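You operate a simulated robot arm through the tools that you are given. There is no shell and no other tool.

You are at the controls of a simulated robot arm. One attempt, no reset.

JOB
Fetch the black lead and set it on the blue door card. Put the jug from the steel bench top in the inside of the basin. Fetch the post from the steel bench top and stand it on the top of the dryer. Do these in any order. Set down upright: black lead, jug, post.

Only the result counts: the job must be done as asked and must still hold three seconds after the hand-in. Knocking over, shifting, dropping, spilling or breaking anything else fails it.

ROBOT AND FRAMES
A 6-joint arm with a two-finger gripper on a trunk, on a base that moves. Base frame: it is fixed to the floor where the robot stands at the start and does not move with it; the origin is under the middle of the robot, x ahead of it, y to its left, z up. Readings come in mm, rad, newtons and seconds.
It reaches about 1637 mm from its shoulder. Its first joint turns from -2.897 to 2.897 rad. Places, roughly: inside of the basin (25x28 cm) [-2760, 60, 880]; jug [-1750, -250, 1000]; post [-1750, -250, 1000]; top of the dryer [-3300, 0, 900]. Payload 3.43 kg.
The TCP is the grasp point between the finger pads, 20 mm short of the fingertips. In the tool frame z runs along the fingers and y along their closing line. The gripper opens to 190 mm; its body begins 248 mm behind the TCP.
Orientation is told as [roll, pitch, yaw] about the base's x, y, z axes, in that order, counted from this pose: with the fingers straight down and closing along the base's y, the tool's x points along the base's -x, its y along +y and its z along -z.

CONTROLS
- The arm moves only by the tool send_rows. Its argument "motion" is a list of rows, each a list of 3 entries, a list of its own where there are three numbers: the turn, a rotation vector about the tool's x, y, z in rad, then the shift along the tool's x, y, z in mm, then the closure, from 0 (fully open) to 1 (shut). In form: [[[ax, ay, az], [dx, dy, dz], claw], ...]. A call has 1 to 20 rows; each row shifts and turns the commanded pose from where the row before left it, along the tool's axes as they then stand. A row lasts 0.2 s, in which the tool goes at most 50 mm and 0.15 rad; a call with a longer step from one row to the next is refused whole, and so is a gripper value outside its range. Where a pose cannot be reached the arm comes as near as it can. A force on the tool above 40 N (or 10 N above the force at the start of the call, whichever is more), or a blocked arm, ends the call early, and 0.2 s more pass. Each finger travels about 45 mm/s and halts on what it meets, pressing with about 33 N; the grip force reading is that of the motor and also rises with nothing between the fingers. The clock runs only during rows and for 0.2 s after the last one: add rows that do not move to give the fingers time. The reply holds the time, the measured pose of the TCP, the force on the tool along the base axes, the opening and the grip force, in the units named above and with some noise, with the torque about the TCP (base axes, N m) and any sound that the robot's microphone picked up, and new pictures: "pictures" is both (left out), scene, wrist or none.
- Cameras (640 x 400 px; columns grow to the right, rows downward): "scene" is now at [-71.9, 112.4, 1278.8]; the picture's right is [-0.99, 0.15, -0.00], its down [0.10, 0.71, -0.70] and it looks along [-0.10, -0.69, -0.72] (base axes); focal length 214 px, centre (320, 200). "wrist" rides on the gripper at [70, -8, -288] in the tool frame; the picture's right is [0.12, 0.99, 0.00], its down [-0.96, 0.12, -0.25] and it looks along [-0.25, 0.03, 0.97] (tool axes); focal length 261 px, centre (320, 200). There is no depth. A picture from a camera that has moved, and an enlarged one, comes with that camera's place and axes in the base frame and with its lens.
- move_column(by): slides the trunk up (or, below 0, down) by that many mm; the arm and the scene camera ride with it, the base frame stays. It gives what a move gives, with no picture.
- steer(legs): drives the robot by 1 to 6 legs, each [ahead, turn to the left] in mm and rad, along the robot's own axes; the way and the turn of a leg run together, so that a leg with both is an arc; at most 1500 mm and 3.142 rad a leg. The arm and the cameras ride along, it lands a little off, and it stops where it bumps. It gives what a move gives, and a new picture of the scene camera.
- turn_head(pan, tilt): turns the head with the scene camera to pan (to the left, within 2.705 rad either way) and tilt (down, from -0.506 to 1.204), counted from straight ahead of the robot. It gives what a move gives, and a new picture of the scene camera.
- inspect(camera, box): a new picture of the part [left, top, right, bottom] of that camera's present view, enlarged. It takes no simulated time.
- finish_job(): hands the job in; it is judged then, once.

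Places have to be worked out from the pictures, the camera data and where the tool is seen. Open the gripper and draw the arm clear of the work before you hand the job in, unless the task says otherwise.

The tools are called after "Emit:" as a command line: name --argument value ..., lists and objects as JSON in quotes. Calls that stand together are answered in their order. send_rows: Moves the arm, as the interface text tells. Its arguments: {"type":"object","properties":{"motion":{"type":"array","items":{"type":"array"}},"pictures":{"type":"string","enum":["both","scene","wrist","none"]}},"required":["motion"]} The other tools are called the same way: move_column (by) moves the trunk up or down; steer (legs) drives the base; turn_head (pan, tilt) turns the head that bears the scene camera; inspect (camera, box) takes an enlarged picture of a part of a camera's view; finish_job () hands the job in.

At the start:

```text
time_s: 0.0
position: [-607.4, -325.6, 1191.5]
tcp_rot: [0.002, 0.001, 0.0]
ft_force: [-0.3, 0.0, -0.1]
moment: [0.01, 0.01, 0.01]
finger_gap: 189.9
grasp_force: 0.1
trunk travel left (down, up): [-100.0, 140.0]
robot x, y, heading: [-1.3, 0.8, -0.005]
head pan, tilt (commanded): [-1.717, 0.798]
```

scene: 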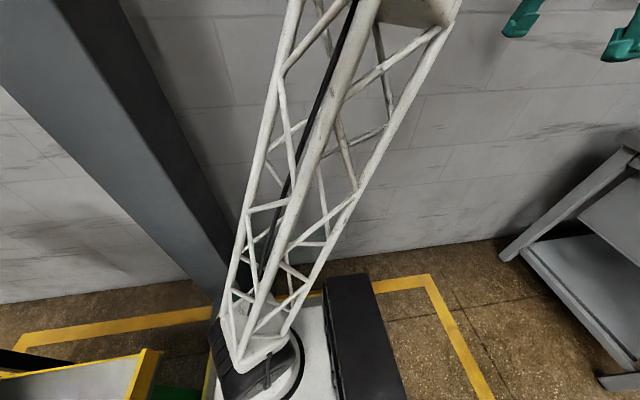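
wrist: 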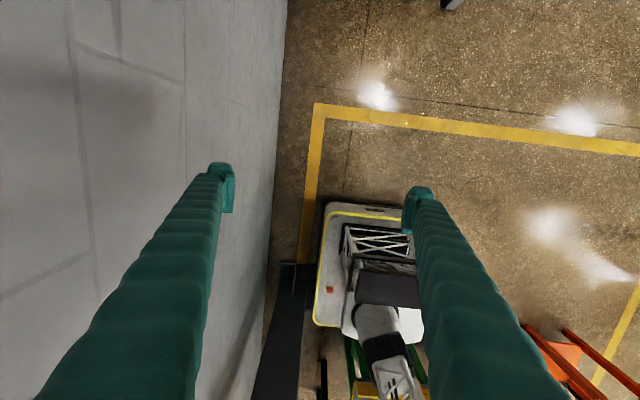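

The scene camera currently looks to the right and down at the arm's own structure; the bench, basin and dryer should be behind the robot (negative x). I turn the head to look backward and survey.

Emit:
turn_head --pan -2.7 --tilt 0.3

Emit:
turn_head --pan 2.7 --tilt 0.3

Emit:
turn_head --pan 1.5 --tilt 0.3

Emit:
turn_head --pan 0.0 --tilt 0.3

```text
time_s: 1.3
position: [-607.1, -323.6, 1190.4]
tcp_rot: [0.002, 0.0, 0.0]
ft_force: [0.4, 0.1, 0.6]
moment: [0.05, -0.02, -0.02]
finger_gap: 190.0
grasp_force: 0.1
trunk travel left (down, up): [-100.0, 140.0]
robot x, y, heading: [1.1, -5.6, -0.001]
head pan, tilt (commanded): [-2.7, 0.3]
camera scene: at [-144.5, 152.3, 1323.1], right [-0.43, 0.9, 0.0], down [0.27, 0.13, -0.96], along [-0.86, -0.41, -0.3], focal length 214 px, centre (320, 200)
```

scene: 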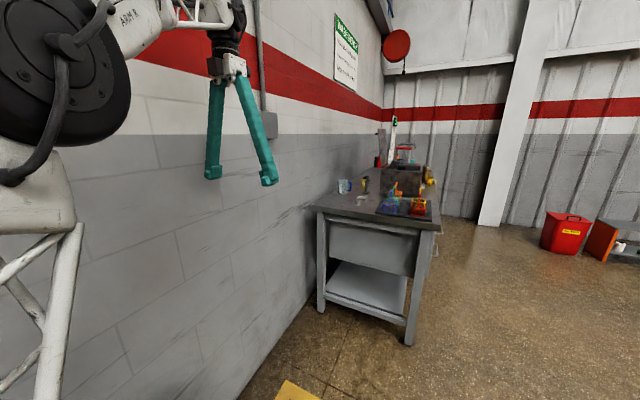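

```text
time_s: 5.5
position: [-607.8, -326.1, 1191.8]
tcp_rot: [0.0, -0.001, 0.0]
ft_force: [0.1, 0.4, -0.3]
moment: [-0.01, 0.03, 0.01]
finger_gap: 190.1
grasp_force: 0.0
trunk travel left (down, up): [-100.0, 140.0]
robot x, y, heading: [0.6, -3.8, -0.003]
head pan, tilt (commanded): [2.7, 0.3]
camera scene: at [-144.5, 232.2, 1323.1], right [0.43, 0.9, 0.0], down [0.27, -0.13, -0.96], along [-0.86, 0.41, -0.3], focal length 214 px, centre (320, 200)
```

scene: 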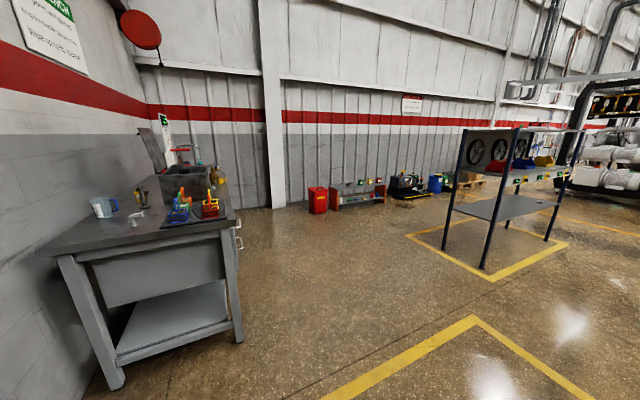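

```text
time_s: 6.9
position: [-607.2, -325.5, 1191.4]
tcp_rot: [0.001, 0.0, 0.001]
ft_force: [-0.6, 0.0, -0.1]
moment: [0.01, 0.01, -0.02]
finger_gap: 189.9
grasp_force: 0.1
trunk travel left (down, up): [-100.0, 140.0]
robot x, y, heading: [-0.6, -5.0, 0.002]
head pan, tilt (commanded): [1.499, 0.3]
camera scene: at [-53.5, 285.4, 1323.1], right [1.0, -0.07, 0.0], down [-0.02, -0.29, -0.96], along [0.07, 0.95, -0.3], focal length 214 px, centre (320, 200)
```

scene: 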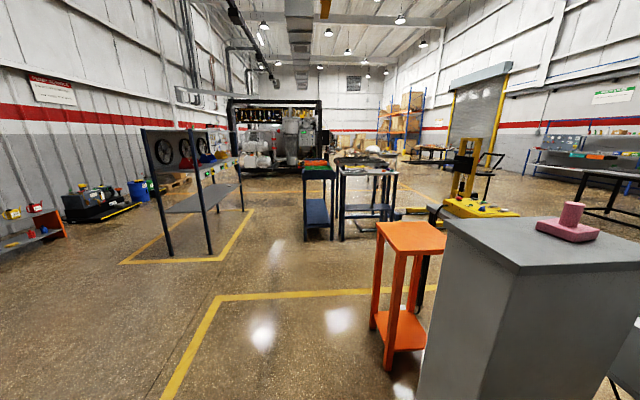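

```text
time_s: 8.5
position: [-606.5, -325.4, 1192.4]
tcp_rot: [-0.001, -0.002, 0.0]
ft_force: [0.1, 0.2, 0.4]
moment: [-0.03, 0.02, 0.01]
finger_gap: 189.9
grasp_force: 0.1
trunk travel left (down, up): [-100.0, 140.0]
robot x, y, heading: [-0.9, -2.9, 0.0]
head pan, tilt (commanded): [0.0, 0.3]
camera scene: at [33.2, 192.3, 1323.1], right [0.0, -1.0, 0.0], down [-0.3, 0.0, -0.96], along [0.96, 0.0, -0.3], focal length 214 px, centre (320, 200)
```

scene: 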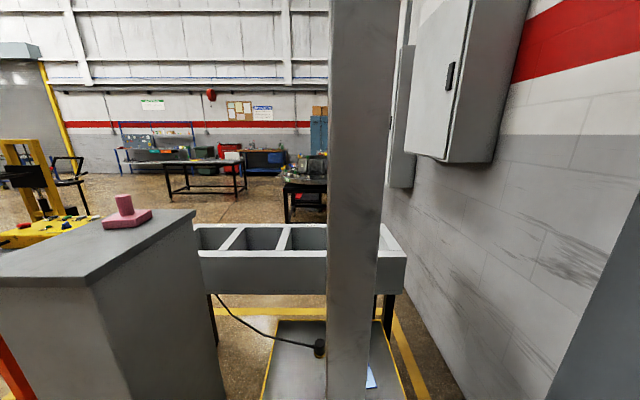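

Ahead I see a black lead with a plug on a low shelf in front and something bluish behind the post; the steel bench is behind-right. I zoom in on these.

Emit:
inspect --camera "scene" --box '[180, 200, 460, 400]'

Emit:
turn_head --pan 0.0 --tilt 0.8

Emit:
inspect --camera "scene" --box '[180, 100, 460, 300]'

Emit:
turn_head --pan 2.7 --tilt 0.5

Emit:
inspect --camera "scene" --box '[40, 50, 320, 225]'

Emit:
inspect --camera "scene" --box '[280, 60, 600, 260]'

```text
2.00 times, centred on (320, 300) of scene
camera zoom: at [33.2, 192.3, 1323.1], right [0.0, -1.0, 0.0], down [-0.3, 0.0, -0.96], along [0.96, 0.0, -0.3], focal length 429 px, centre (320, 0)
```

zoom: 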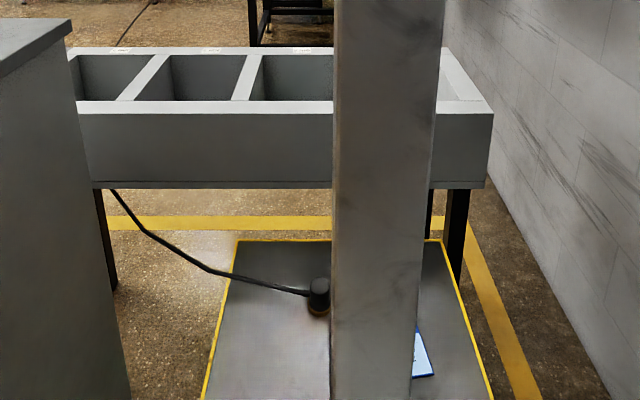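

```text
time_s: 9.4
position: [-607.0, -324.6, 1191.5]
tcp_rot: [0.0, 0.001, 0.001]
ft_force: [0.7, -1.4, 0.4]
moment: [-0.03, -0.01, -0.01]
finger_gap: 189.9
grasp_force: 0.0
trunk travel left (down, up): [-100.0, 140.0]
robot x, y, heading: [-2.0, -5.7, -0.002]
head pan, tilt (commanded): [0.0, 0.799]
camera scene: at [20.6, 192.2, 1278.8], right [0.0, -1.0, 0.0], down [-0.72, 0.0, -0.7], along [0.7, 0.0, -0.72], focal length 214 px, centre (320, 200)
```

scene: 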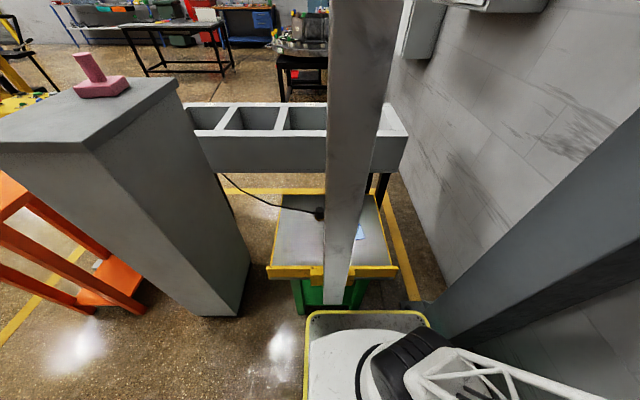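

```text
2.00 times, centred on (320, 200) of scene
camera zoom: at [20.6, 192.2, 1278.8], right [0.0, -1.0, 0.0], down [-0.72, 0.0, -0.7], along [0.7, 0.0, -0.72], focal length 429 px, centre (320, 200)
```

zoom: 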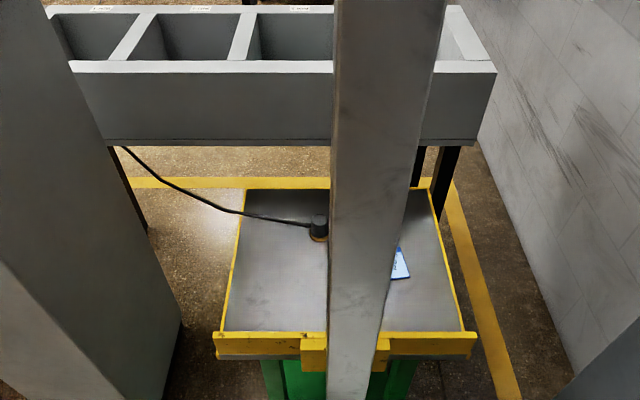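

```text
time_s: 11.8
position: [-606.7, -325.1, 1190.8]
tcp_rot: [-0.001, 0.001, 0.001]
ft_force: [0.3, -0.8, -0.3]
moment: [0.0, 0.03, -0.01]
finger_gap: 189.9
grasp_force: 0.1
trunk travel left (down, up): [-100.0, 140.0]
robot x, y, heading: [-1.5, -2.6, 0.003]
head pan, tilt (commanded): [2.7, 0.499]
camera scene: at [-142.4, 231.1, 1304.7], right [0.43, 0.9, 0.0], down [0.43, -0.2, -0.88], along [-0.79, 0.38, -0.48], focal length 214 px, centre (320, 200)
```

scene: 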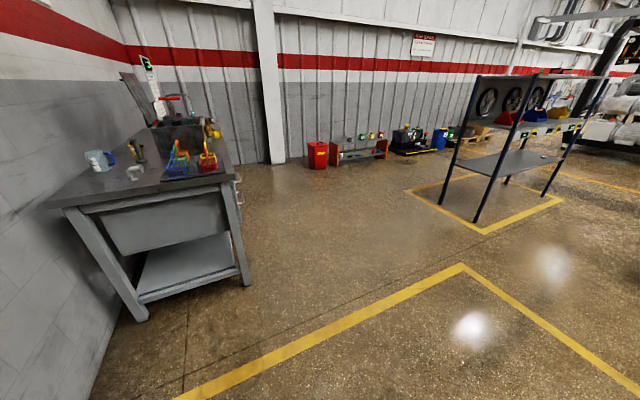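

```text
2.29 times, centred on (180, 138) of scene
camera zoom: at [-142.4, 231.1, 1304.7], right [0.43, 0.9, 0.0], down [0.43, -0.2, -0.88], along [-0.79, 0.38, -0.48], focal length 490 px, centre (640, 343)
```

zoom: 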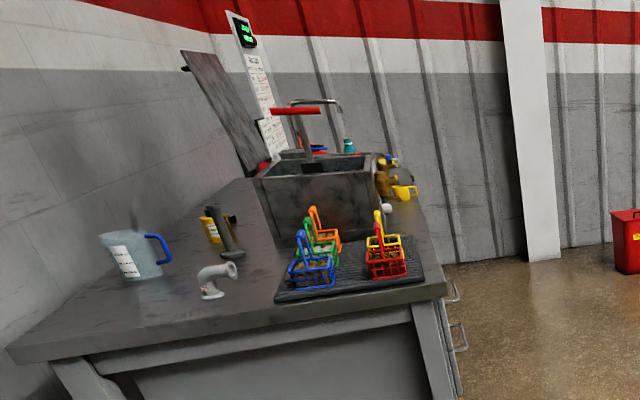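

```text
2.00 times, centred on (440, 160) of scene
camera zoom: at [-142.4, 231.1, 1304.7], right [0.43, 0.9, 0.0], down [0.43, -0.2, -0.88], along [-0.79, 0.38, -0.48], focal length 429 px, centre (80, 280)
```

zoom: 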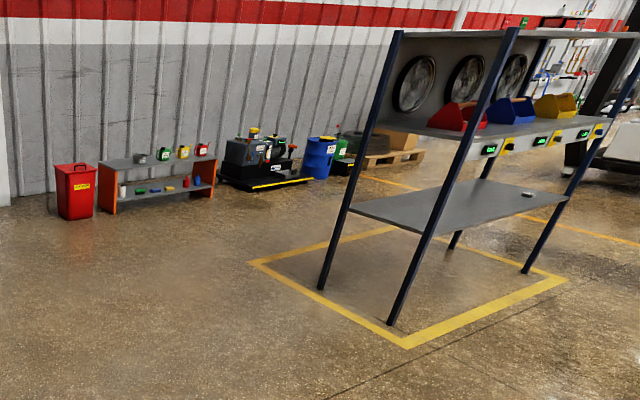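

On the low table ahead lie the lead's plug and a small blue card (half hidden by a column); on the bench I see jug, elbow, dark tool and yellow mug. I look closer at the area just in front of the robot and at different pans to understand obstacles.

Emit:
turn_head --pan 0.0 --tilt 1.2

Emit:
turn_head --pan -0.6 --tilt 0.8

Emit:
turn_head --pan 0.7 --tilt 0.8

```text
time_s: 14.2
position: [-607.4, -324.6, 1191.7]
tcp_rot: [0.0, 0.001, 0.0]
ft_force: [-0.1, -0.2, -0.1]
moment: [0.0, 0.01, 0.02]
finger_gap: 190.0
grasp_force: 0.1
trunk travel left (down, up): [-100.0, 140.0]
robot x, y, heading: [-3.2, -3.9, -0.003]
head pan, tilt (commanded): [0.0, 1.201]
camera scene: at [-4.2, 192.2, 1251.0], right [0.0, -1.0, 0.0], down [-0.93, 0.0, -0.36], along [0.36, 0.0, -0.93], focal length 214 px, centre (320, 200)
```

scene: 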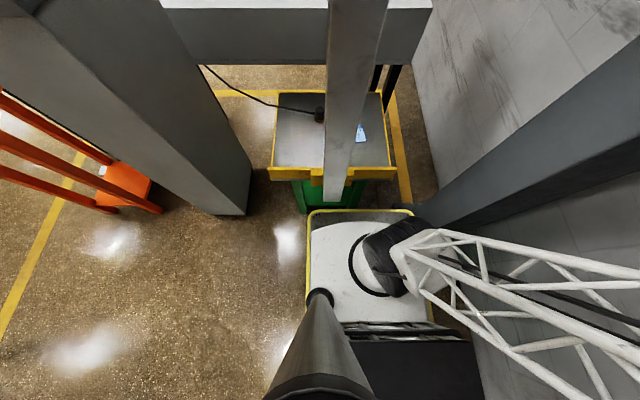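

```text
time_s: 15.2
position: [-606.7, -323.9, 1192.7]
tcp_rot: [0.0, 0.002, 0.001]
ft_force: [0.2, 0.2, 0.8]
moment: [0.02, -0.02, -0.01]
finger_gap: 189.9
grasp_force: 0.2
trunk travel left (down, up): [-100.0, 140.0]
robot x, y, heading: [-0.1, -1.6, 0.004]
head pan, tilt (commanded): [-0.6, 0.799]
camera scene: at [6.4, 146.7, 1278.7], right [-0.56, -0.83, 0.0], down [-0.59, 0.4, -0.7], along [0.58, -0.39, -0.72], focal length 214 px, centre (320, 200)
```

scene: 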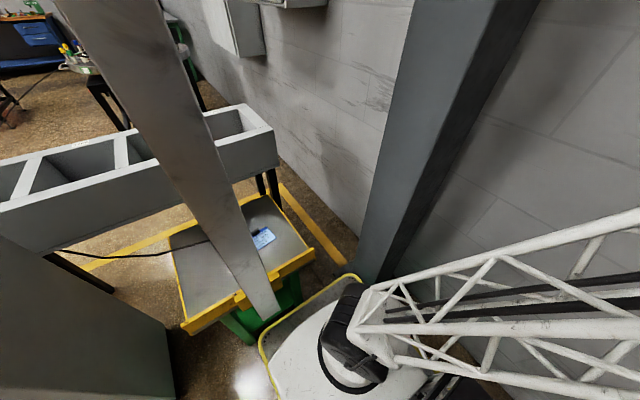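

```text
time_s: 16.7
position: [-607.9, -324.5, 1191.4]
tcp_rot: [0.0, -0.001, -0.001]
ft_force: [0.1, 0.4, 0.2]
moment: [0.0, 0.01, 0.01]
finger_gap: 190.1
grasp_force: 0.1
trunk travel left (down, up): [-100.0, 140.0]
robot x, y, heading: [0.3, -4.2, 0.001]
head pan, tilt (commanded): [0.7, 0.799]
camera scene: at [1.6, 244.1, 1278.8], right [0.64, -0.77, 0.0], down [-0.55, -0.46, -0.7], along [0.53, 0.45, -0.72], focal length 214 px, centre (320, 200)
```

scene: 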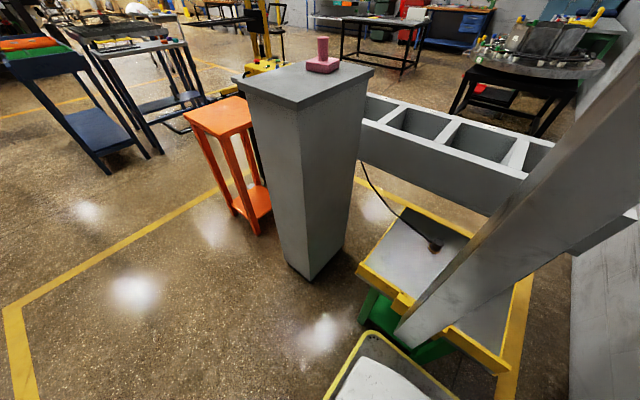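

A grey vertical bar very close in front of the head needs explaining (its lower end seems to hang above the lift table). I look up along it, and zoom at its foot.

Emit:
turn_head --pan -0.3 --tilt -0.5

Emit:
turn_head --pan -0.3 --tilt 1.2

Emit:
inspect --camera "scene" --box '[160, 60, 400, 260]'

Emit:
inspect --camera "wrist" --box '[250, 180, 450, 400]'

```text
time_s: 18.1
position: [-606.6, -325.8, 1192.1]
tcp_rot: [0.0, -0.001, 0.001]
ft_force: [0.0, 0.1, 0.9]
moment: [0.02, 0.02, -0.01]
finger_gap: 190.1
grasp_force: 0.0
trunk travel left (down, up): [-100.0, 140.0]
robot x, y, heading: [-0.9, -1.4, 0.001]
head pan, tilt (commanded): [-0.3, -0.499]
camera scene: at [4.0, 172.4, 1390.8], right [-0.3, -0.96, 0.0], down [0.46, -0.14, -0.88], along [0.84, -0.26, 0.48], focal length 214 px, centre (320, 200)
```

scene: 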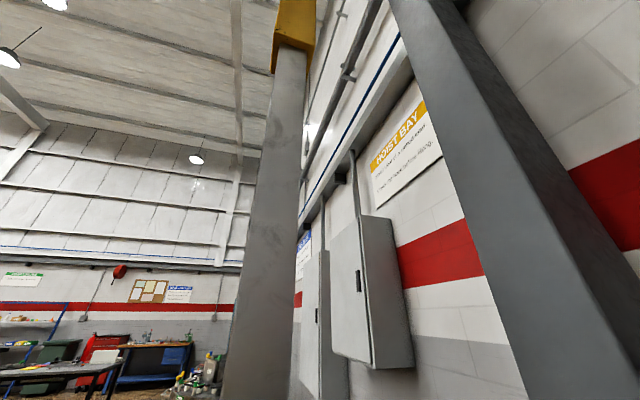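

```text
time_s: 19.9
position: [-607.4, -325.1, 1191.7]
tcp_rot: [0.001, -0.001, 0.0]
ft_force: [0.5, -0.8, -0.5]
moment: [0.02, 0.02, 0.02]
finger_gap: 190.3
grasp_force: 0.1
trunk travel left (down, up): [-100.0, 140.0]
robot x, y, heading: [2.5, -4.3, 0.002]
head pan, tilt (commanded): [-0.3, 1.201]
camera scene: at [-6.7, 175.7, 1251.1], right [-0.3, -0.96, 0.0], down [-0.89, 0.28, -0.36], along [0.35, -0.11, -0.93], focal length 214 px, centre (320, 200)
```

scene: 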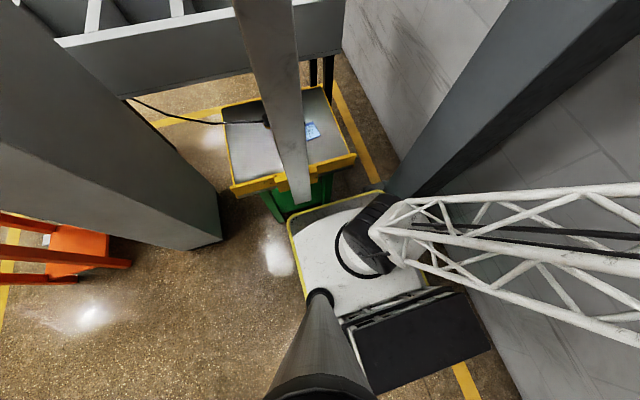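

```text
2.00 times, centred on (280, 160) of scene
camera zoom: at [-6.7, 175.7, 1251.1], right [-0.3, -0.96, 0.0], down [-0.89, 0.28, -0.36], along [0.35, -0.11, -0.93], focal length 429 px, centre (400, 280)
```

zoom: 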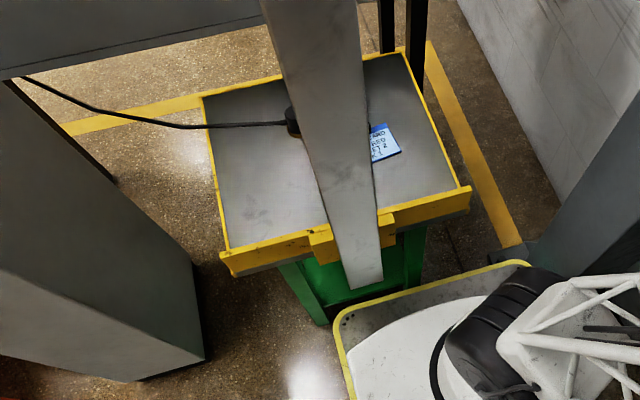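

```text
1.82 times, centred on (350, 290) of wrist
camera zoom: at [-676.5, -334.4, 1479.0], right [-0.12, 0.99, 0.0], down [0.96, 0.12, 0.25], along [0.25, 0.03, -0.97], focal length 474 px, centre (266, 36)
```

zoom: 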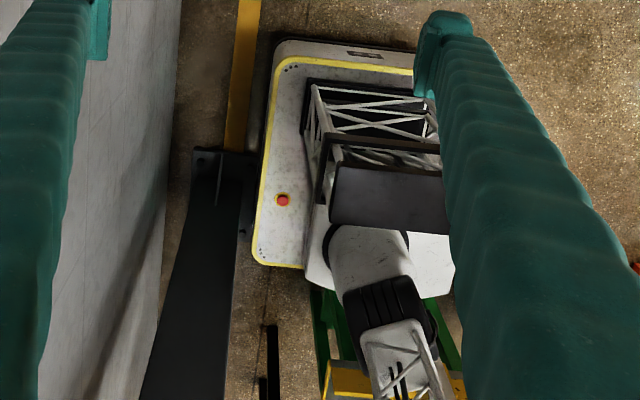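

The grey bar is a hoist bar hanging from a jib at about (180, 165), z above ~800 — an obstacle only for the later lead job. I'll do the bench first: back away straight, then turn right so I can back out to the open floor left of the bench.

Emit:
steer --legs '[[-350, 0], [0, -0.8]]'

Emit:
turn_head --pan 2.7 --tilt 0.5

Emit:
turn_head --pan -2.7 --tilt 0.5

```text
time_s: 24.3
position: [-996.4, 210.8, 1191.2]
tcp_rot: [0.0, 0.001, -0.807]
ft_force: [0.6, 0.4, 0.2]
moment: [0.03, -0.03, 0.03]
finger_gap: 189.9
grasp_force: 0.1
trunk travel left (down, up): [-100.0, 140.0]
robot x, y, heading: [-346.1, -1.8, -0.805]
head pan, tilt (commanded): [-0.3, 1.201]
camera scene: at [-217.2, 123.9, 1251.0], right [-0.89, -0.45, 0.0], down [-0.42, 0.83, -0.36], along [0.16, -0.32, -0.93], focal length 214 px, centre (320, 200)
```

scene: 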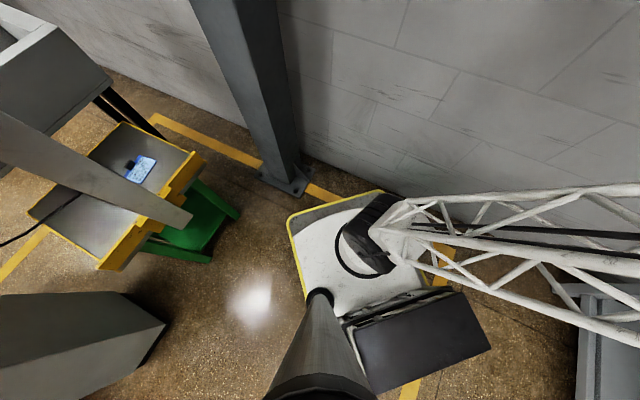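

```text
time_s: 26.9
position: [-996.2, 212.1, 1192.2]
tcp_rot: [0.0, 0.0, -0.806]
ft_force: [-0.1, 0.4, -0.3]
moment: [0.01, -0.03, -0.01]
finger_gap: 190.1
grasp_force: 0.1
trunk travel left (down, up): [-100.0, 140.0]
robot x, y, heading: [-343.7, -5.9, -0.804]
head pan, tilt (commanded): [2.7, 0.499]
camera scene: at [-271.1, 260.2, 1304.7], right [0.95, 0.32, 0.0], down [0.15, -0.45, -0.88], along [-0.28, 0.83, -0.48], focal length 214 px, centre (320, 200)
```

scene: 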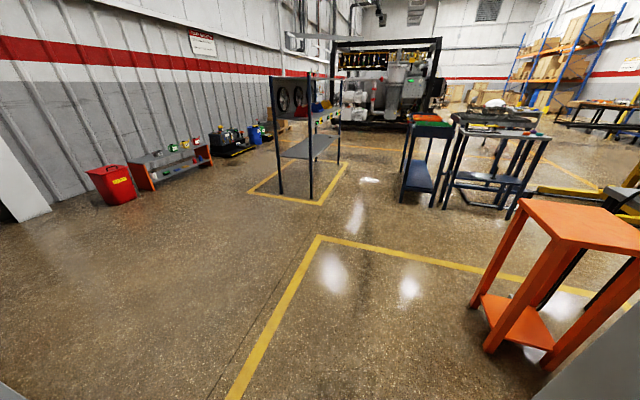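

```text
time_s: 31.1
position: [-995.8, 212.1, 1191.2]
tcp_rot: [-0.001, -0.001, -0.807]
ft_force: [0.3, 0.0, -0.6]
moment: [0.0, -0.05, -0.02]
finger_gap: 190.2
grasp_force: 0.0
trunk travel left (down, up): [-100.0, 140.0]
robot x, y, heading: [-341.5, -6.5, -0.805]
head pan, tilt (commanded): [-2.7, 0.499]
camera scene: at [-327.3, 206.3, 1304.7], right [0.36, 0.93, 0.0], down [0.45, -0.17, -0.88], along [-0.82, 0.31, -0.48], focal length 214 px, centre (320, 200)
```

scene: 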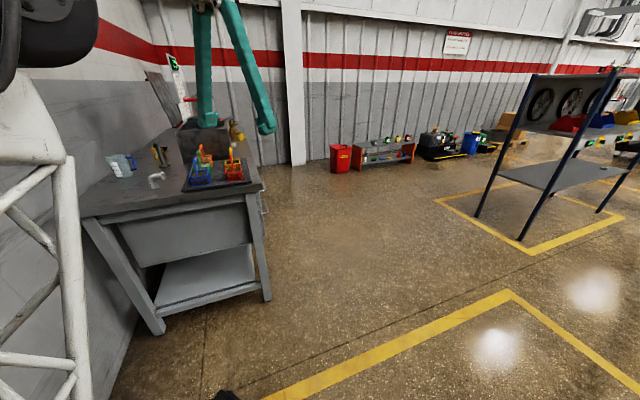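

The floor to the left-rear is clear. I back out 1000 mm diagonally, then turn back to the original heading so the bench ends up on my right.

Emit:
steer --legs '[[-1050, 0], [0, 0.8]]'

Emit:
turn_head --pan -2.3 --tilt 0.4

```text
time_s: 38.8
position: [-1690.7, 440.1, 1191.6]
tcp_rot: [0.001, 0.001, 0.001]
ft_force: [-0.1, -0.1, 0.3]
moment: [0.02, -0.01, -0.01]
finger_gap: 189.9
grasp_force: 0.1
trunk travel left (down, up): [-100.0, 140.0]
robot x, y, heading: [-1082.2, 762.8, 0.002]
head pan, tilt (commanded): [-2.7, 0.499]
camera scene: at [-1226.3, 919.5, 1304.7], right [-0.43, 0.9, 0.0], down [0.43, 0.21, -0.88], along [-0.79, -0.38, -0.48], focal length 214 px, centre (320, 200)
```

scene: 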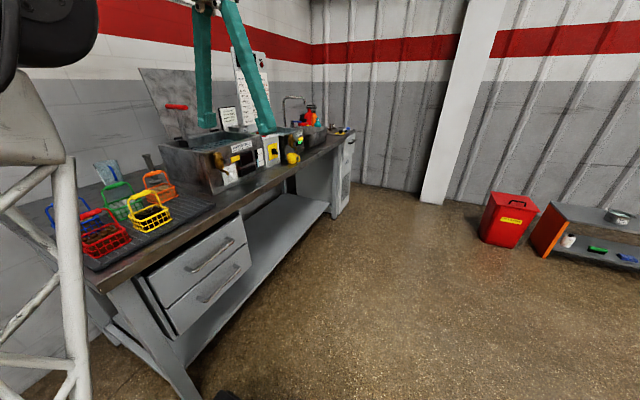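

```text
time_s: 39.7
position: [-1690.8, 440.3, 1192.4]
tcp_rot: [-0.001, 0.0, 0.002]
ft_force: [0.4, 0.5, -0.5]
moment: [-0.01, 0.02, -0.01]
finger_gap: 190.1
grasp_force: 0.1
trunk travel left (down, up): [-100.0, 140.0]
robot x, y, heading: [-1081.8, 762.9, -0.001]
head pan, tilt (commanded): [-2.3, 0.4]
camera scene: at [-1205.8, 889.4, 1313.8], right [-0.75, 0.67, 0.0], down [0.26, 0.29, -0.92], along [-0.61, -0.69, -0.39], focal length 214 px, centre (320, 200)
```

scene: 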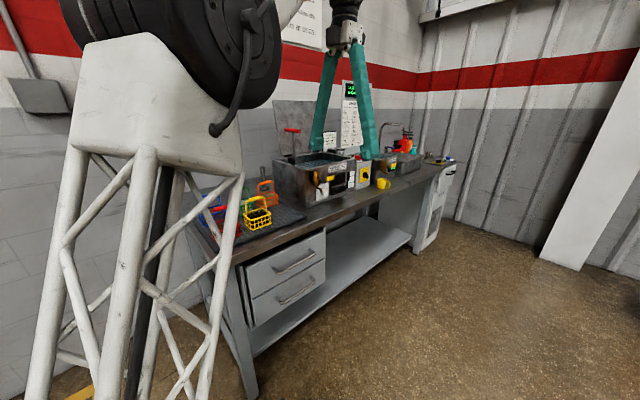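

The bench is one long run: mat with racks, a tank, a sink with a tap, then an end cabinet. I zoom in on these.

Emit:
inspect --camera "scene" --box '[260, 80, 480, 220]'

Emit:
inspect --camera "scene" --box '[360, 110, 460, 180]'

Emit:
inspect --camera "wrist" --box '[0, 0, 640, 400]'

```text
2.86 times, centred on (370, 150) of scene
camera zoom: at [-1205.8, 889.4, 1313.8], right [-0.75, 0.67, 0.0], down [0.26, 0.29, -0.92], along [-0.61, -0.69, -0.39], focal length 613 px, centre (177, 343)
```

zoom: 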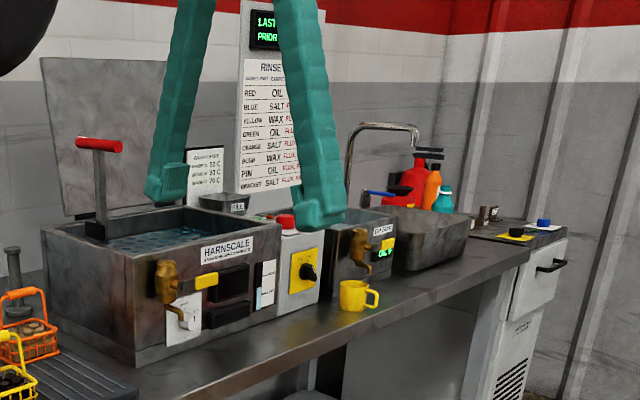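

```text
5.71 times, centred on (410, 145) of scene
camera zoom: at [-1205.8, 889.4, 1313.8], right [-0.75, 0.67, 0.0], down [0.26, 0.29, -0.92], along [-0.61, -0.69, -0.39], focal length 1226 px, centre (-194, 514)
```

zoom: 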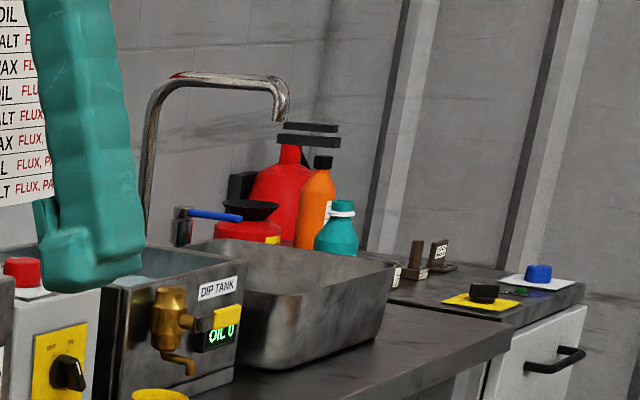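

```text
1.00 times, centred on (320, 200) of wrist (not enlarged: the box is as wide or as high as the picture)
camera zoom: at [-1759.9, 431.2, 1479.0], right [-0.12, 0.99, 0.0], down [0.96, 0.12, 0.25], along [0.25, 0.03, -0.97], focal length 261 px, centre (320, 200)
```

zoom: 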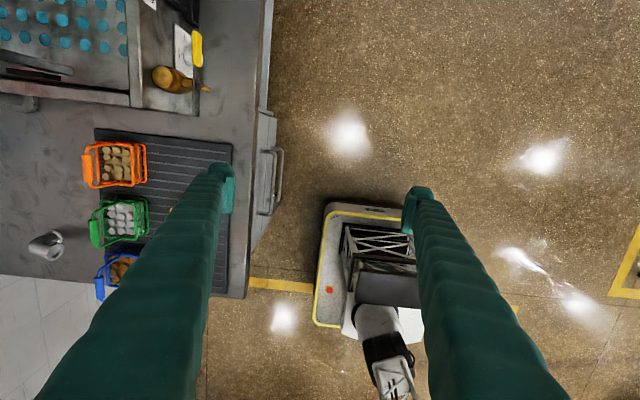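

The post is evidently the dark upright piece with round foot near the elbow; the basin is the metal tray right of the dip tank, and the dryer the end cabinet. I back up 700 mm to get alongside the jug/post part and see better.

Emit:
steer --legs '[[-550, 0]]'

Emit:
turn_head --pan -1.2 --tilt 0.4

Emit:
turn_head --pan -2.2 --tilt 0.4

```text
time_s: 42.9
position: [-2254.2, 436.0, 1190.4]
tcp_rot: [0.001, 0.0, 0.004]
ft_force: [-0.6, 0.6, 0.0]
moment: [-0.01, 0.01, -0.01]
finger_gap: 190.0
grasp_force: 0.0
trunk travel left (down, up): [-100.0, 140.0]
robot x, y, heading: [-1649.2, 760.9, 0.005]
head pan, tilt (commanded): [-2.3, 0.4]
camera scene: at [-1772.0, 886.9, 1313.8], right [-0.75, 0.66, 0.0], down [0.26, 0.29, -0.92], along [-0.61, -0.69, -0.39], focal length 214 px, centre (320, 200)
```

scene: 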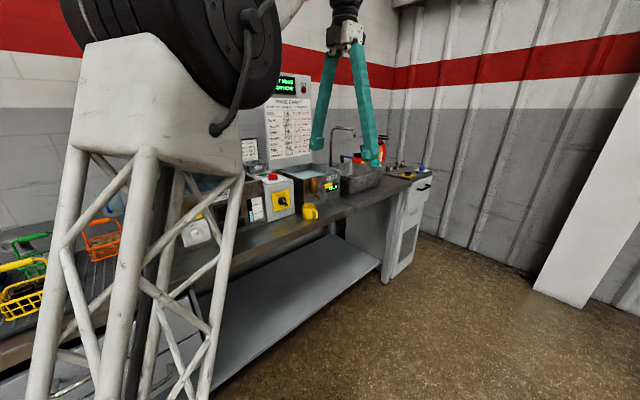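

```text
time_s: 44.2
position: [-2254.2, 435.7, 1191.7]
tcp_rot: [-0.001, 0.0, 0.004]
ft_force: [0.2, -0.8, -0.2]
moment: [-0.01, -0.04, 0.02]
finger_gap: 190.1
grasp_force: 0.1
trunk travel left (down, up): [-100.0, 140.0]
robot x, y, heading: [-1652.2, 760.4, 0.005]
head pan, tilt (commanded): [-1.201, 0.4]
camera scene: at [-1676.7, 870.1, 1313.9], right [-0.93, -0.37, 0.0], down [-0.14, 0.36, -0.92], along [0.34, -0.86, -0.39], focal length 214 px, centre (320, 200)
```

scene: 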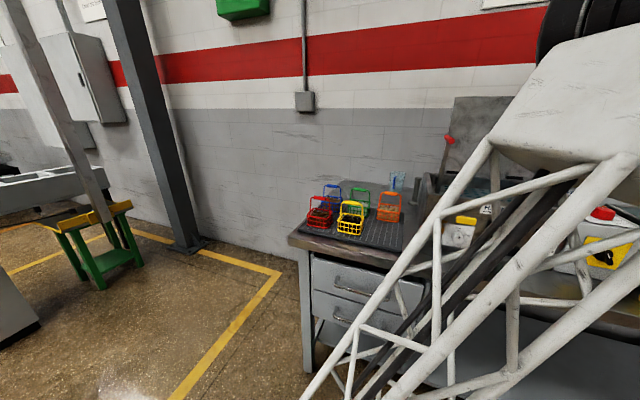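

```text
time_s: 45.5
position: [-2254.8, 437.1, 1192.3]
tcp_rot: [0.0, 0.001, 0.005]
ft_force: [-0.1, 0.9, -0.1]
moment: [0.05, 0.05, 0.0]
finger_gap: 189.9
grasp_force: 0.1
trunk travel left (down, up): [-100.0, 140.0]
robot x, y, heading: [-1652.9, 760.5, 0.006]
head pan, tilt (commanded): [-2.201, 0.4]
camera scene: at [-1764.8, 881.1, 1313.8], right [-0.81, 0.58, 0.0], down [0.23, 0.32, -0.92], along [-0.54, -0.75, -0.39], focal length 214 px, centre (320, 200)
```

scene: 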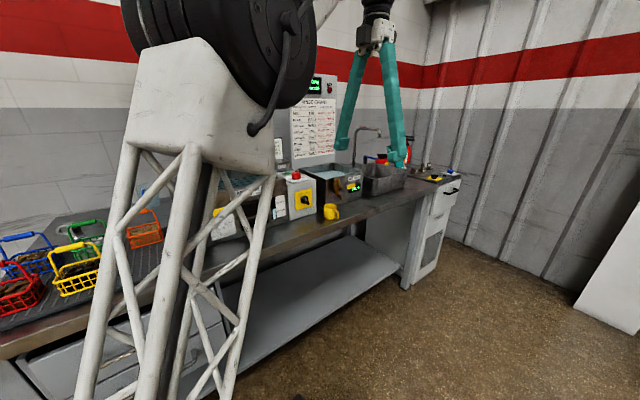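

I raise the tool by 200 mm and sweep it over the bench to above the elbow/post area to look down with the wrist camera.

Emit:
send_rows --motion '[[[0, 0, 0], [0, 0, -50], 0], [[0, 0, 0], [0, 0, -50], 0], [[0, 0, 0], [0, 0, -50], 0], [[0, 0, 0], [0, 0, -50], 0], [[0, 0, 0], [-39.6, -27, 0], 0], [[0, 0, 0], [-39.6, -27, 0], 0], [[0, 0, 0], [-39.6, -27, 0], 0], [[0, 0, 0], [-39.6, -27, 0], 0], [[0, 0, 0], [-39.6, -27, 0], 0], [[0, 0, 0], [-39.6, -27, 0], 0], [[0, 0, 0], [-39.6, -27, 0], 0], [[0, 0, 0], [-39.6, -27, 0], 0], [[0, 0, 0], [-39.6, -27, 0], 0], [[0, 0, 0], [-39.6, -27, 0], 0], [[0, 0, 0], [-39.6, -27, 0], 0], [[0, 0, 0], [-39.6, -27, 0], 0], [[0, 0, 0], [-39.6, -27, 0], 0], [[0, 0, 0], [-39.6, -27, 0], 0], [[0, 0, 0], [-39.6, -27, 0], 0], [[0, 0, 0], [0, 0, 0], 0]]'

```text
time_s: 49.7
position: [-1614.2, 58.7, 1234.1]
tcp_rot: [-0.006, 0.0, 0.006]
ft_force: [0.1, -0.6, -1.2]
moment: [0.01, 0.01, -0.01]
finger_gap: 190.0
grasp_force: 0.1
out of reach, approached as far as the arm can: row 1, 2, 3, 4, 19
trunk travel left (down, up): [-100.0, 140.0]
robot x, y, heading: [-1650.2, 759.6, 0.001]
head pan, tilt (commanded): [-2.201, 0.4]
camera scene: at [-1764.7, 880.8, 1313.9], right [-0.81, 0.58, 0.0], down [0.23, 0.32, -0.92], along [-0.54, -0.75, -0.39], focal length 214 px, centre (320, 200)
camera wrist: at [-1683.6, 51.1, 1521.5], right [-0.12, 0.99, -0.01], down [0.96, 0.12, 0.25], along [0.25, 0.03, -0.97], focal length 261 px, centre (320, 200)
```

scene: 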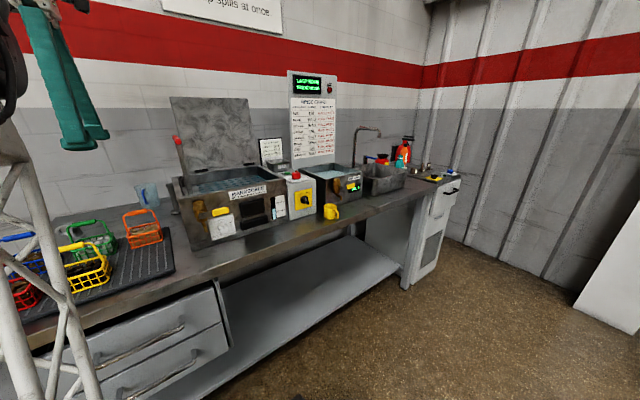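
wrist: 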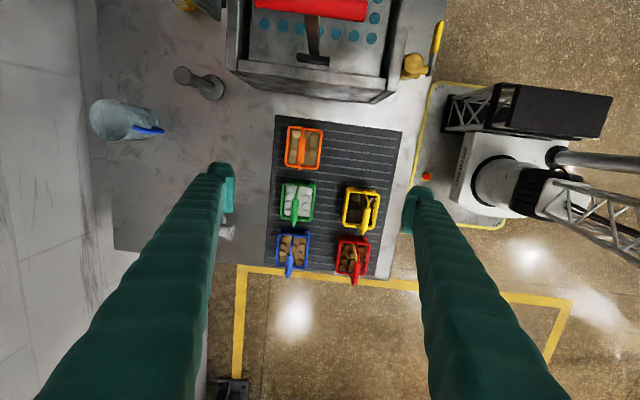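

Now I see jug (left), post next to the tank corner, elbow partly hidden, racks on the mat. I estimate post at (-1745, -198) and jug at about (-1650, -350). I move the tool toward the wall for a second view to triangulate.

Emit:
send_rows --motion '[[[0, 0, 0], [0, -45, 0], 0], [[0, 0, 0], [0, -45, 0], 0], [[0, 0, 0], [0, -45, 0], 0], [[0, 0, 0], [0, -45, 0], 0], [[0, 0, 0], [0, 0, 0], 0]]'

Emit:
inspect --camera "wrist" --box '[100, 0, 340, 160]'

```text
time_s: 50.9
position: [-1610.8, -78.9, 1164.3]
tcp_rot: [-0.011, 0.0, 0.006]
ft_force: [0.1, -0.4, -1.4]
moment: [0.08, 0.02, 0.03]
finger_gap: 190.1
grasp_force: 0.1
out of reach, approached as far as the arm can: row 1, 2, 3, 4
trunk travel left (down, up): [-100.0, 140.0]
robot x, y, heading: [-1650.7, 757.9, 0.003]
head pan, tilt (commanded): [-2.201, 0.4]
camera scene: at [-1764.7, 880.6, 1313.9], right [-0.81, 0.58, 0.0], down [0.23, 0.32, -0.92], along [-0.54, -0.75, -0.39], focal length 214 px, centre (320, 200)
camera wrist: at [-1678.3, -85.4, 1451.8], right [-0.12, 0.99, -0.01], down [0.96, 0.12, 0.25], along [0.25, 0.02, -0.97], focal length 261 px, centre (320, 200)
```

scene: 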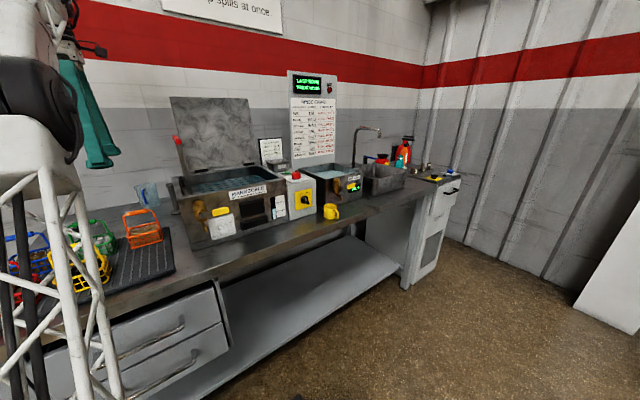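
wrist: 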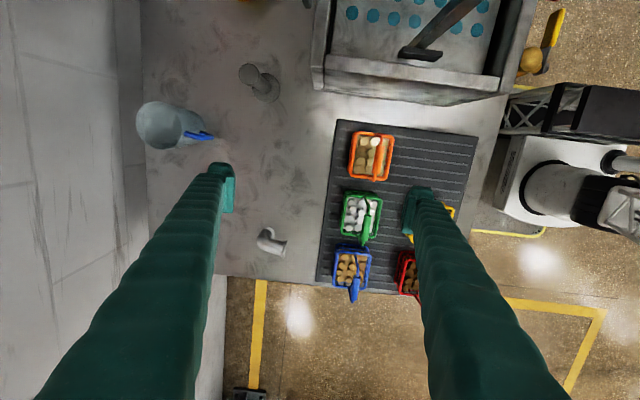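

```text
2.50 times, centred on (220, 80) of wrist
camera zoom: at [-1678.3, -85.4, 1451.8], right [-0.12, 0.99, -0.01], down [0.96, 0.12, 0.25], along [0.25, 0.02, -0.97], focal length 652 px, centre (570, 500)
```

zoom: 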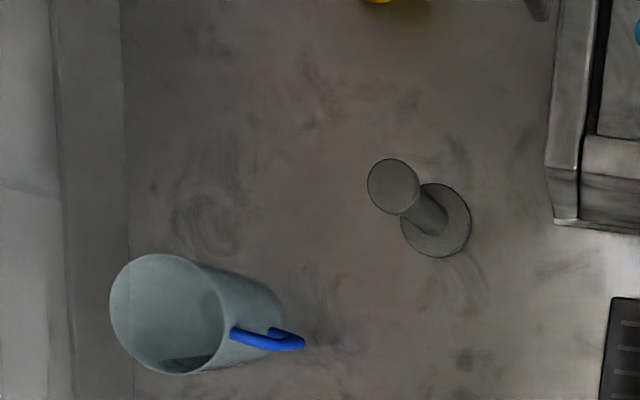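

Triangulating: bench top z≈885–895, post at about (-1749, -208) with top z≈1017, jug at about (-1655, -364), ~80 mm wide, ~100 mm tall, handle toward +y. The arm is at its reach limit, so I raise the trunk to gain reach.

Emit:
move_column --by 140

```text
time_s: 52.6
position: [-1609.1, -77.6, 1305.1]
tcp_rot: [-0.009, 0.0, 0.004]
ft_force: [-0.1, 0.0, -0.9]
moment: [0.0, 0.04, -0.07]
finger_gap: 189.7
grasp_force: 0.0
trunk travel left (down, up): [-240.0, 0.0]
robot x, y, heading: [-1649.0, 761.1, 0.009]
head pan, tilt (commanded): [-2.201, 0.4]
```

Now I move above the post at (-1749, -208), z≈1150, while partly closing the gripper, then yaw so the fingers close along a diagonal that avoids the tank corner.

Emit:
send_rows --motion '[[[0, 0, 0], [23.3, -21.7, 25], 0.42], [[0, 0, 0], [23.3, -21.7, 25], 0.42], [[0, 0, 0], [23.3, -21.7, 25], 0.42], [[0, 0, 0], [23.3, -21.7, 25], 0.42], [[0, 0, 0], [23.3, -21.7, 25], 0.42], [[0, 0, 0], [23.3, -21.7, 25], 0.42], [[0, 0, 0.131], [0, 0, 0], 0.42], [[0, 0, 0.131], [0, 0, 0], 0.42], [[0, 0, 0.131], [0, 0, 0], 0.42], [[0, 0, 0.131], [0, 0, 0], 0.42], [[0, 0, 0.131], [0, 0, 0], 0.42], [[0, 0, 0.131], [0, 0, 0], 0.42], [[0, 0, 0], [0, 0, 0], 0.42]]'

Emit:
inspect --camera "wrist" --box '[160, 60, 480, 260]'

```text
time_s: 55.4
position: [-1747.7, -210.2, 1156.6]
tcp_rot: [-0.008, -0.007, -0.783]
ft_force: [0.1, 0.7, -0.2]
moment: [0.01, 0.0, 0.02]
finger_gap: 110.0
grasp_force: 0.0
trunk travel left (down, up): [-240.0, 0.0]
robot x, y, heading: [-1648.9, 763.3, 0.005]
head pan, tilt (commanded): [-2.201, 0.4]
camera scene: at [-1764.7, 880.7, 1453.9], right [-0.81, 0.58, 0.0], down [0.23, 0.32, -0.92], along [-0.54, -0.75, -0.39], focal length 214 px, centre (320, 200)
camera wrist: at [-1802.2, -164.8, 1443.1], right [0.62, 0.79, -0.01], down [0.76, -0.59, 0.25], along [0.19, -0.16, -0.97], focal length 261 px, centre (320, 200)
```

scene: 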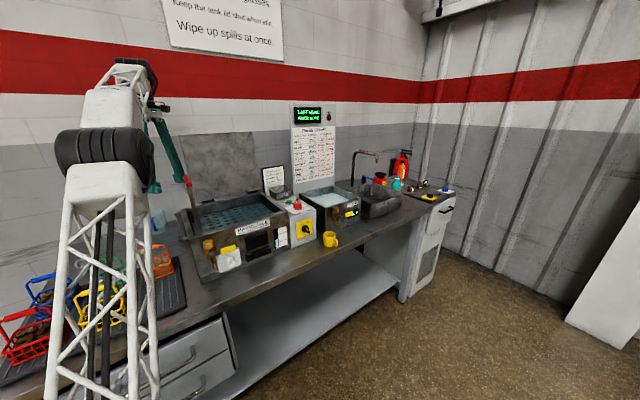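
wrist: 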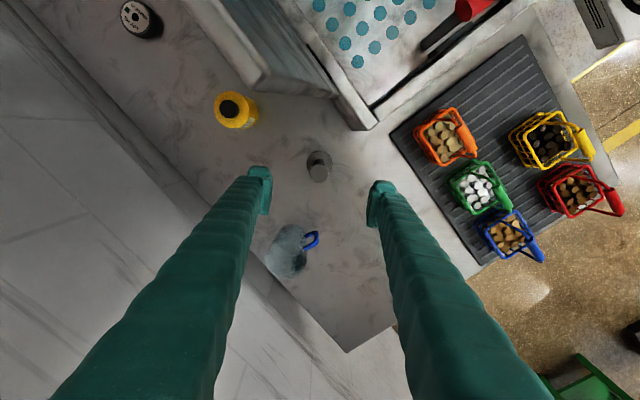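

```text
2.00 times, centred on (320, 160) of wrist
camera zoom: at [-1802.2, -164.8, 1443.1], right [0.62, 0.79, -0.01], down [0.76, -0.59, 0.25], along [0.19, -0.16, -0.97], focal length 521 px, centre (320, 280)
```

zoom: 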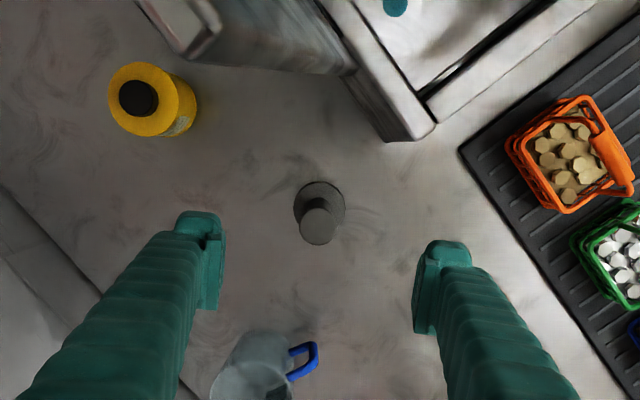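

The new view puts the post at about (-1753, -205), so the tool needs +8 mm along its x. I correct that and descend halfway.

Emit:
send_rows --motion '[[[0, 0, 0], [8, 0, 0], 0.42], [[0, 0, 0], [0, 0, 30], 0.42], [[0, 0, 0], [0, 0, 30], 0.42], [[0, 0, 0], [0, 0, 30], 0.42], [[0, 0, 0], [0, 0, 20], 0.42], [[0, 0, 0], [0, 0, 0], 0.42]]'

Emit:
inspect --camera "wrist" --box '[160, 60, 480, 260]'

```text
time_s: 56.8
position: [-1751.9, -205.3, 1047.9]
tcp_rot: [-0.01, -0.006, -0.779]
ft_force: [15.8, 3.9, 7.2]
moment: [-0.83, 5.26, -1.02]
finger_gap: 110.3
grasp_force: 0.1
trunk travel left (down, up): [-240.0, 0.0]
robot x, y, heading: [-1652.2, 762.6, 0.008]
head pan, tilt (commanded): [-2.201, 0.4]
camera scene: at [-1763.9, 881.0, 1454.0], right [-0.81, 0.58, 0.0], down [0.23, 0.32, -0.92], along [-0.54, -0.75, -0.39], focal length 214 px, centre (320, 200)
camera wrist: at [-1807.0, -159.6, 1334.5], right [0.61, 0.79, -0.01], down [0.77, -0.59, 0.25], along [0.19, -0.16, -0.97], focal length 261 px, centre (320, 200)
```

scene: 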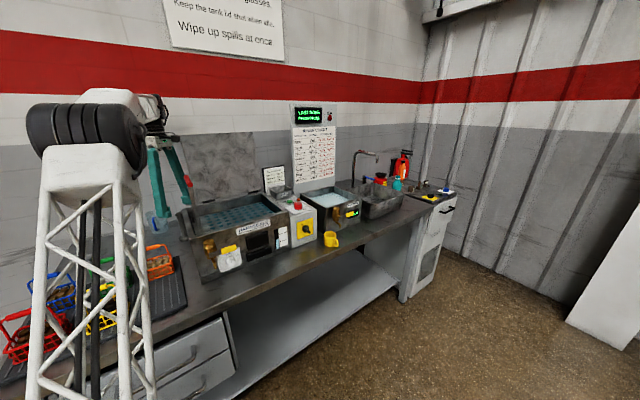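
wrist: 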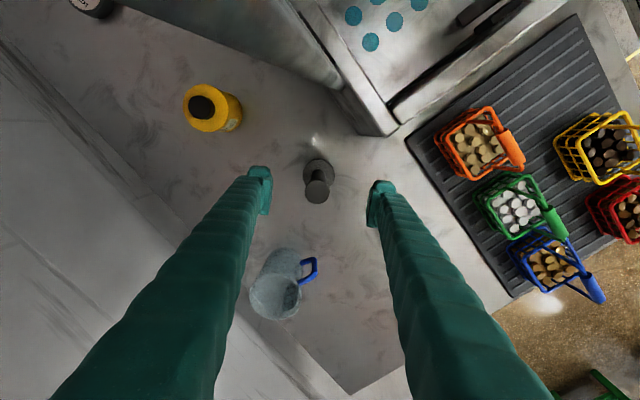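

```text
2.00 times, centred on (320, 160) of wrist
camera zoom: at [-1807.0, -159.6, 1334.5], right [0.61, 0.79, -0.01], down [0.77, -0.59, 0.25], along [0.19, -0.16, -0.97], focal length 521 px, centre (320, 280)
```

zoom: 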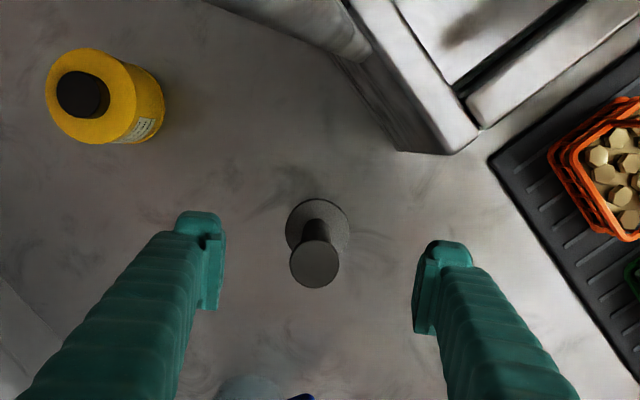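

The force/torque reading shows the wrist-camera housing is touching the raised tank lid's left edge (contact ~0.3 m above the TCP at about (-1812,-155,1354)). I back straight away from the lid first, then go up and check the force.

Emit:
send_rows --motion '[[[0, 0, 0], [-15, 0, 0], 0.42], [[0, 0, 0], [-15, 0, 0], 0.42], [[0, 0, 0], [0, 0, -30], 0.42], [[0, 0, 0], [0, 0, -30], 0.42], [[0, 0, 0], [0, 0, 0], 0.42]]'

Emit:
inspect --camera "scene" --box '[140, 100, 340, 225]'

```text
time_s: 58.0
position: [-1732.2, -227.2, 1105.5]
tcp_rot: [-0.005, -0.006, -0.781]
ft_force: [0.3, -0.3, 0.5]
moment: [0.01, -0.02, 0.0]
finger_gap: 110.3
grasp_force: 0.1
trunk travel left (down, up): [-240.0, 0.0]
robot x, y, heading: [-1653.1, 758.2, 0.008]
head pan, tilt (commanded): [-2.201, 0.4]
camera scene: at [-1764.7, 880.7, 1453.9], right [-0.81, 0.58, 0.0], down [0.23, 0.32, -0.92], along [-0.54, -0.75, -0.39], focal length 214 px, centre (320, 200)
camera wrist: at [-1787.3, -181.8, 1392.2], right [0.61, 0.79, -0.01], down [0.76, -0.59, 0.25], along [0.19, -0.16, -0.97], focal length 261 px, centre (320, 200)
```

scene: 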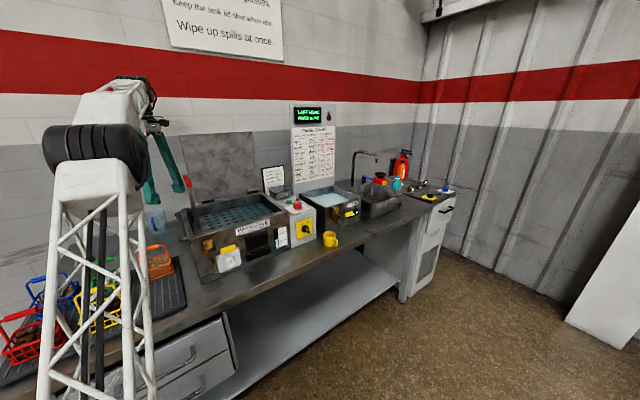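
wrist: 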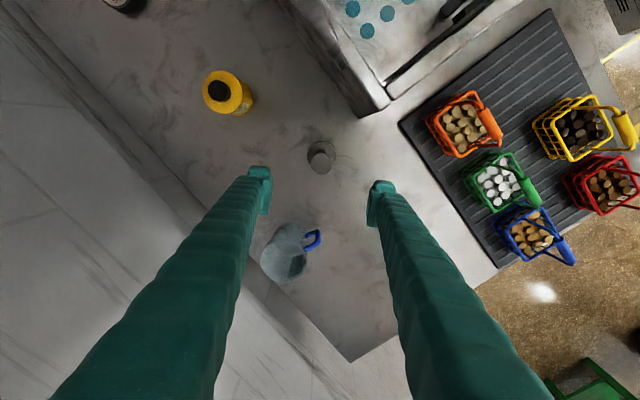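

```text
3.20 times, centred on (240, 162) of scene
camera zoom: at [-1764.7, 880.7, 1453.9], right [-0.81, 0.58, 0.0], down [0.23, 0.32, -0.92], along [-0.54, -0.75, -0.39], focal length 686 px, centre (576, 320)
```

zoom: 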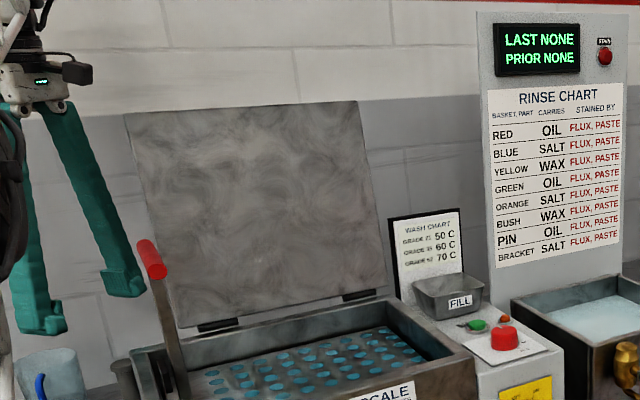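

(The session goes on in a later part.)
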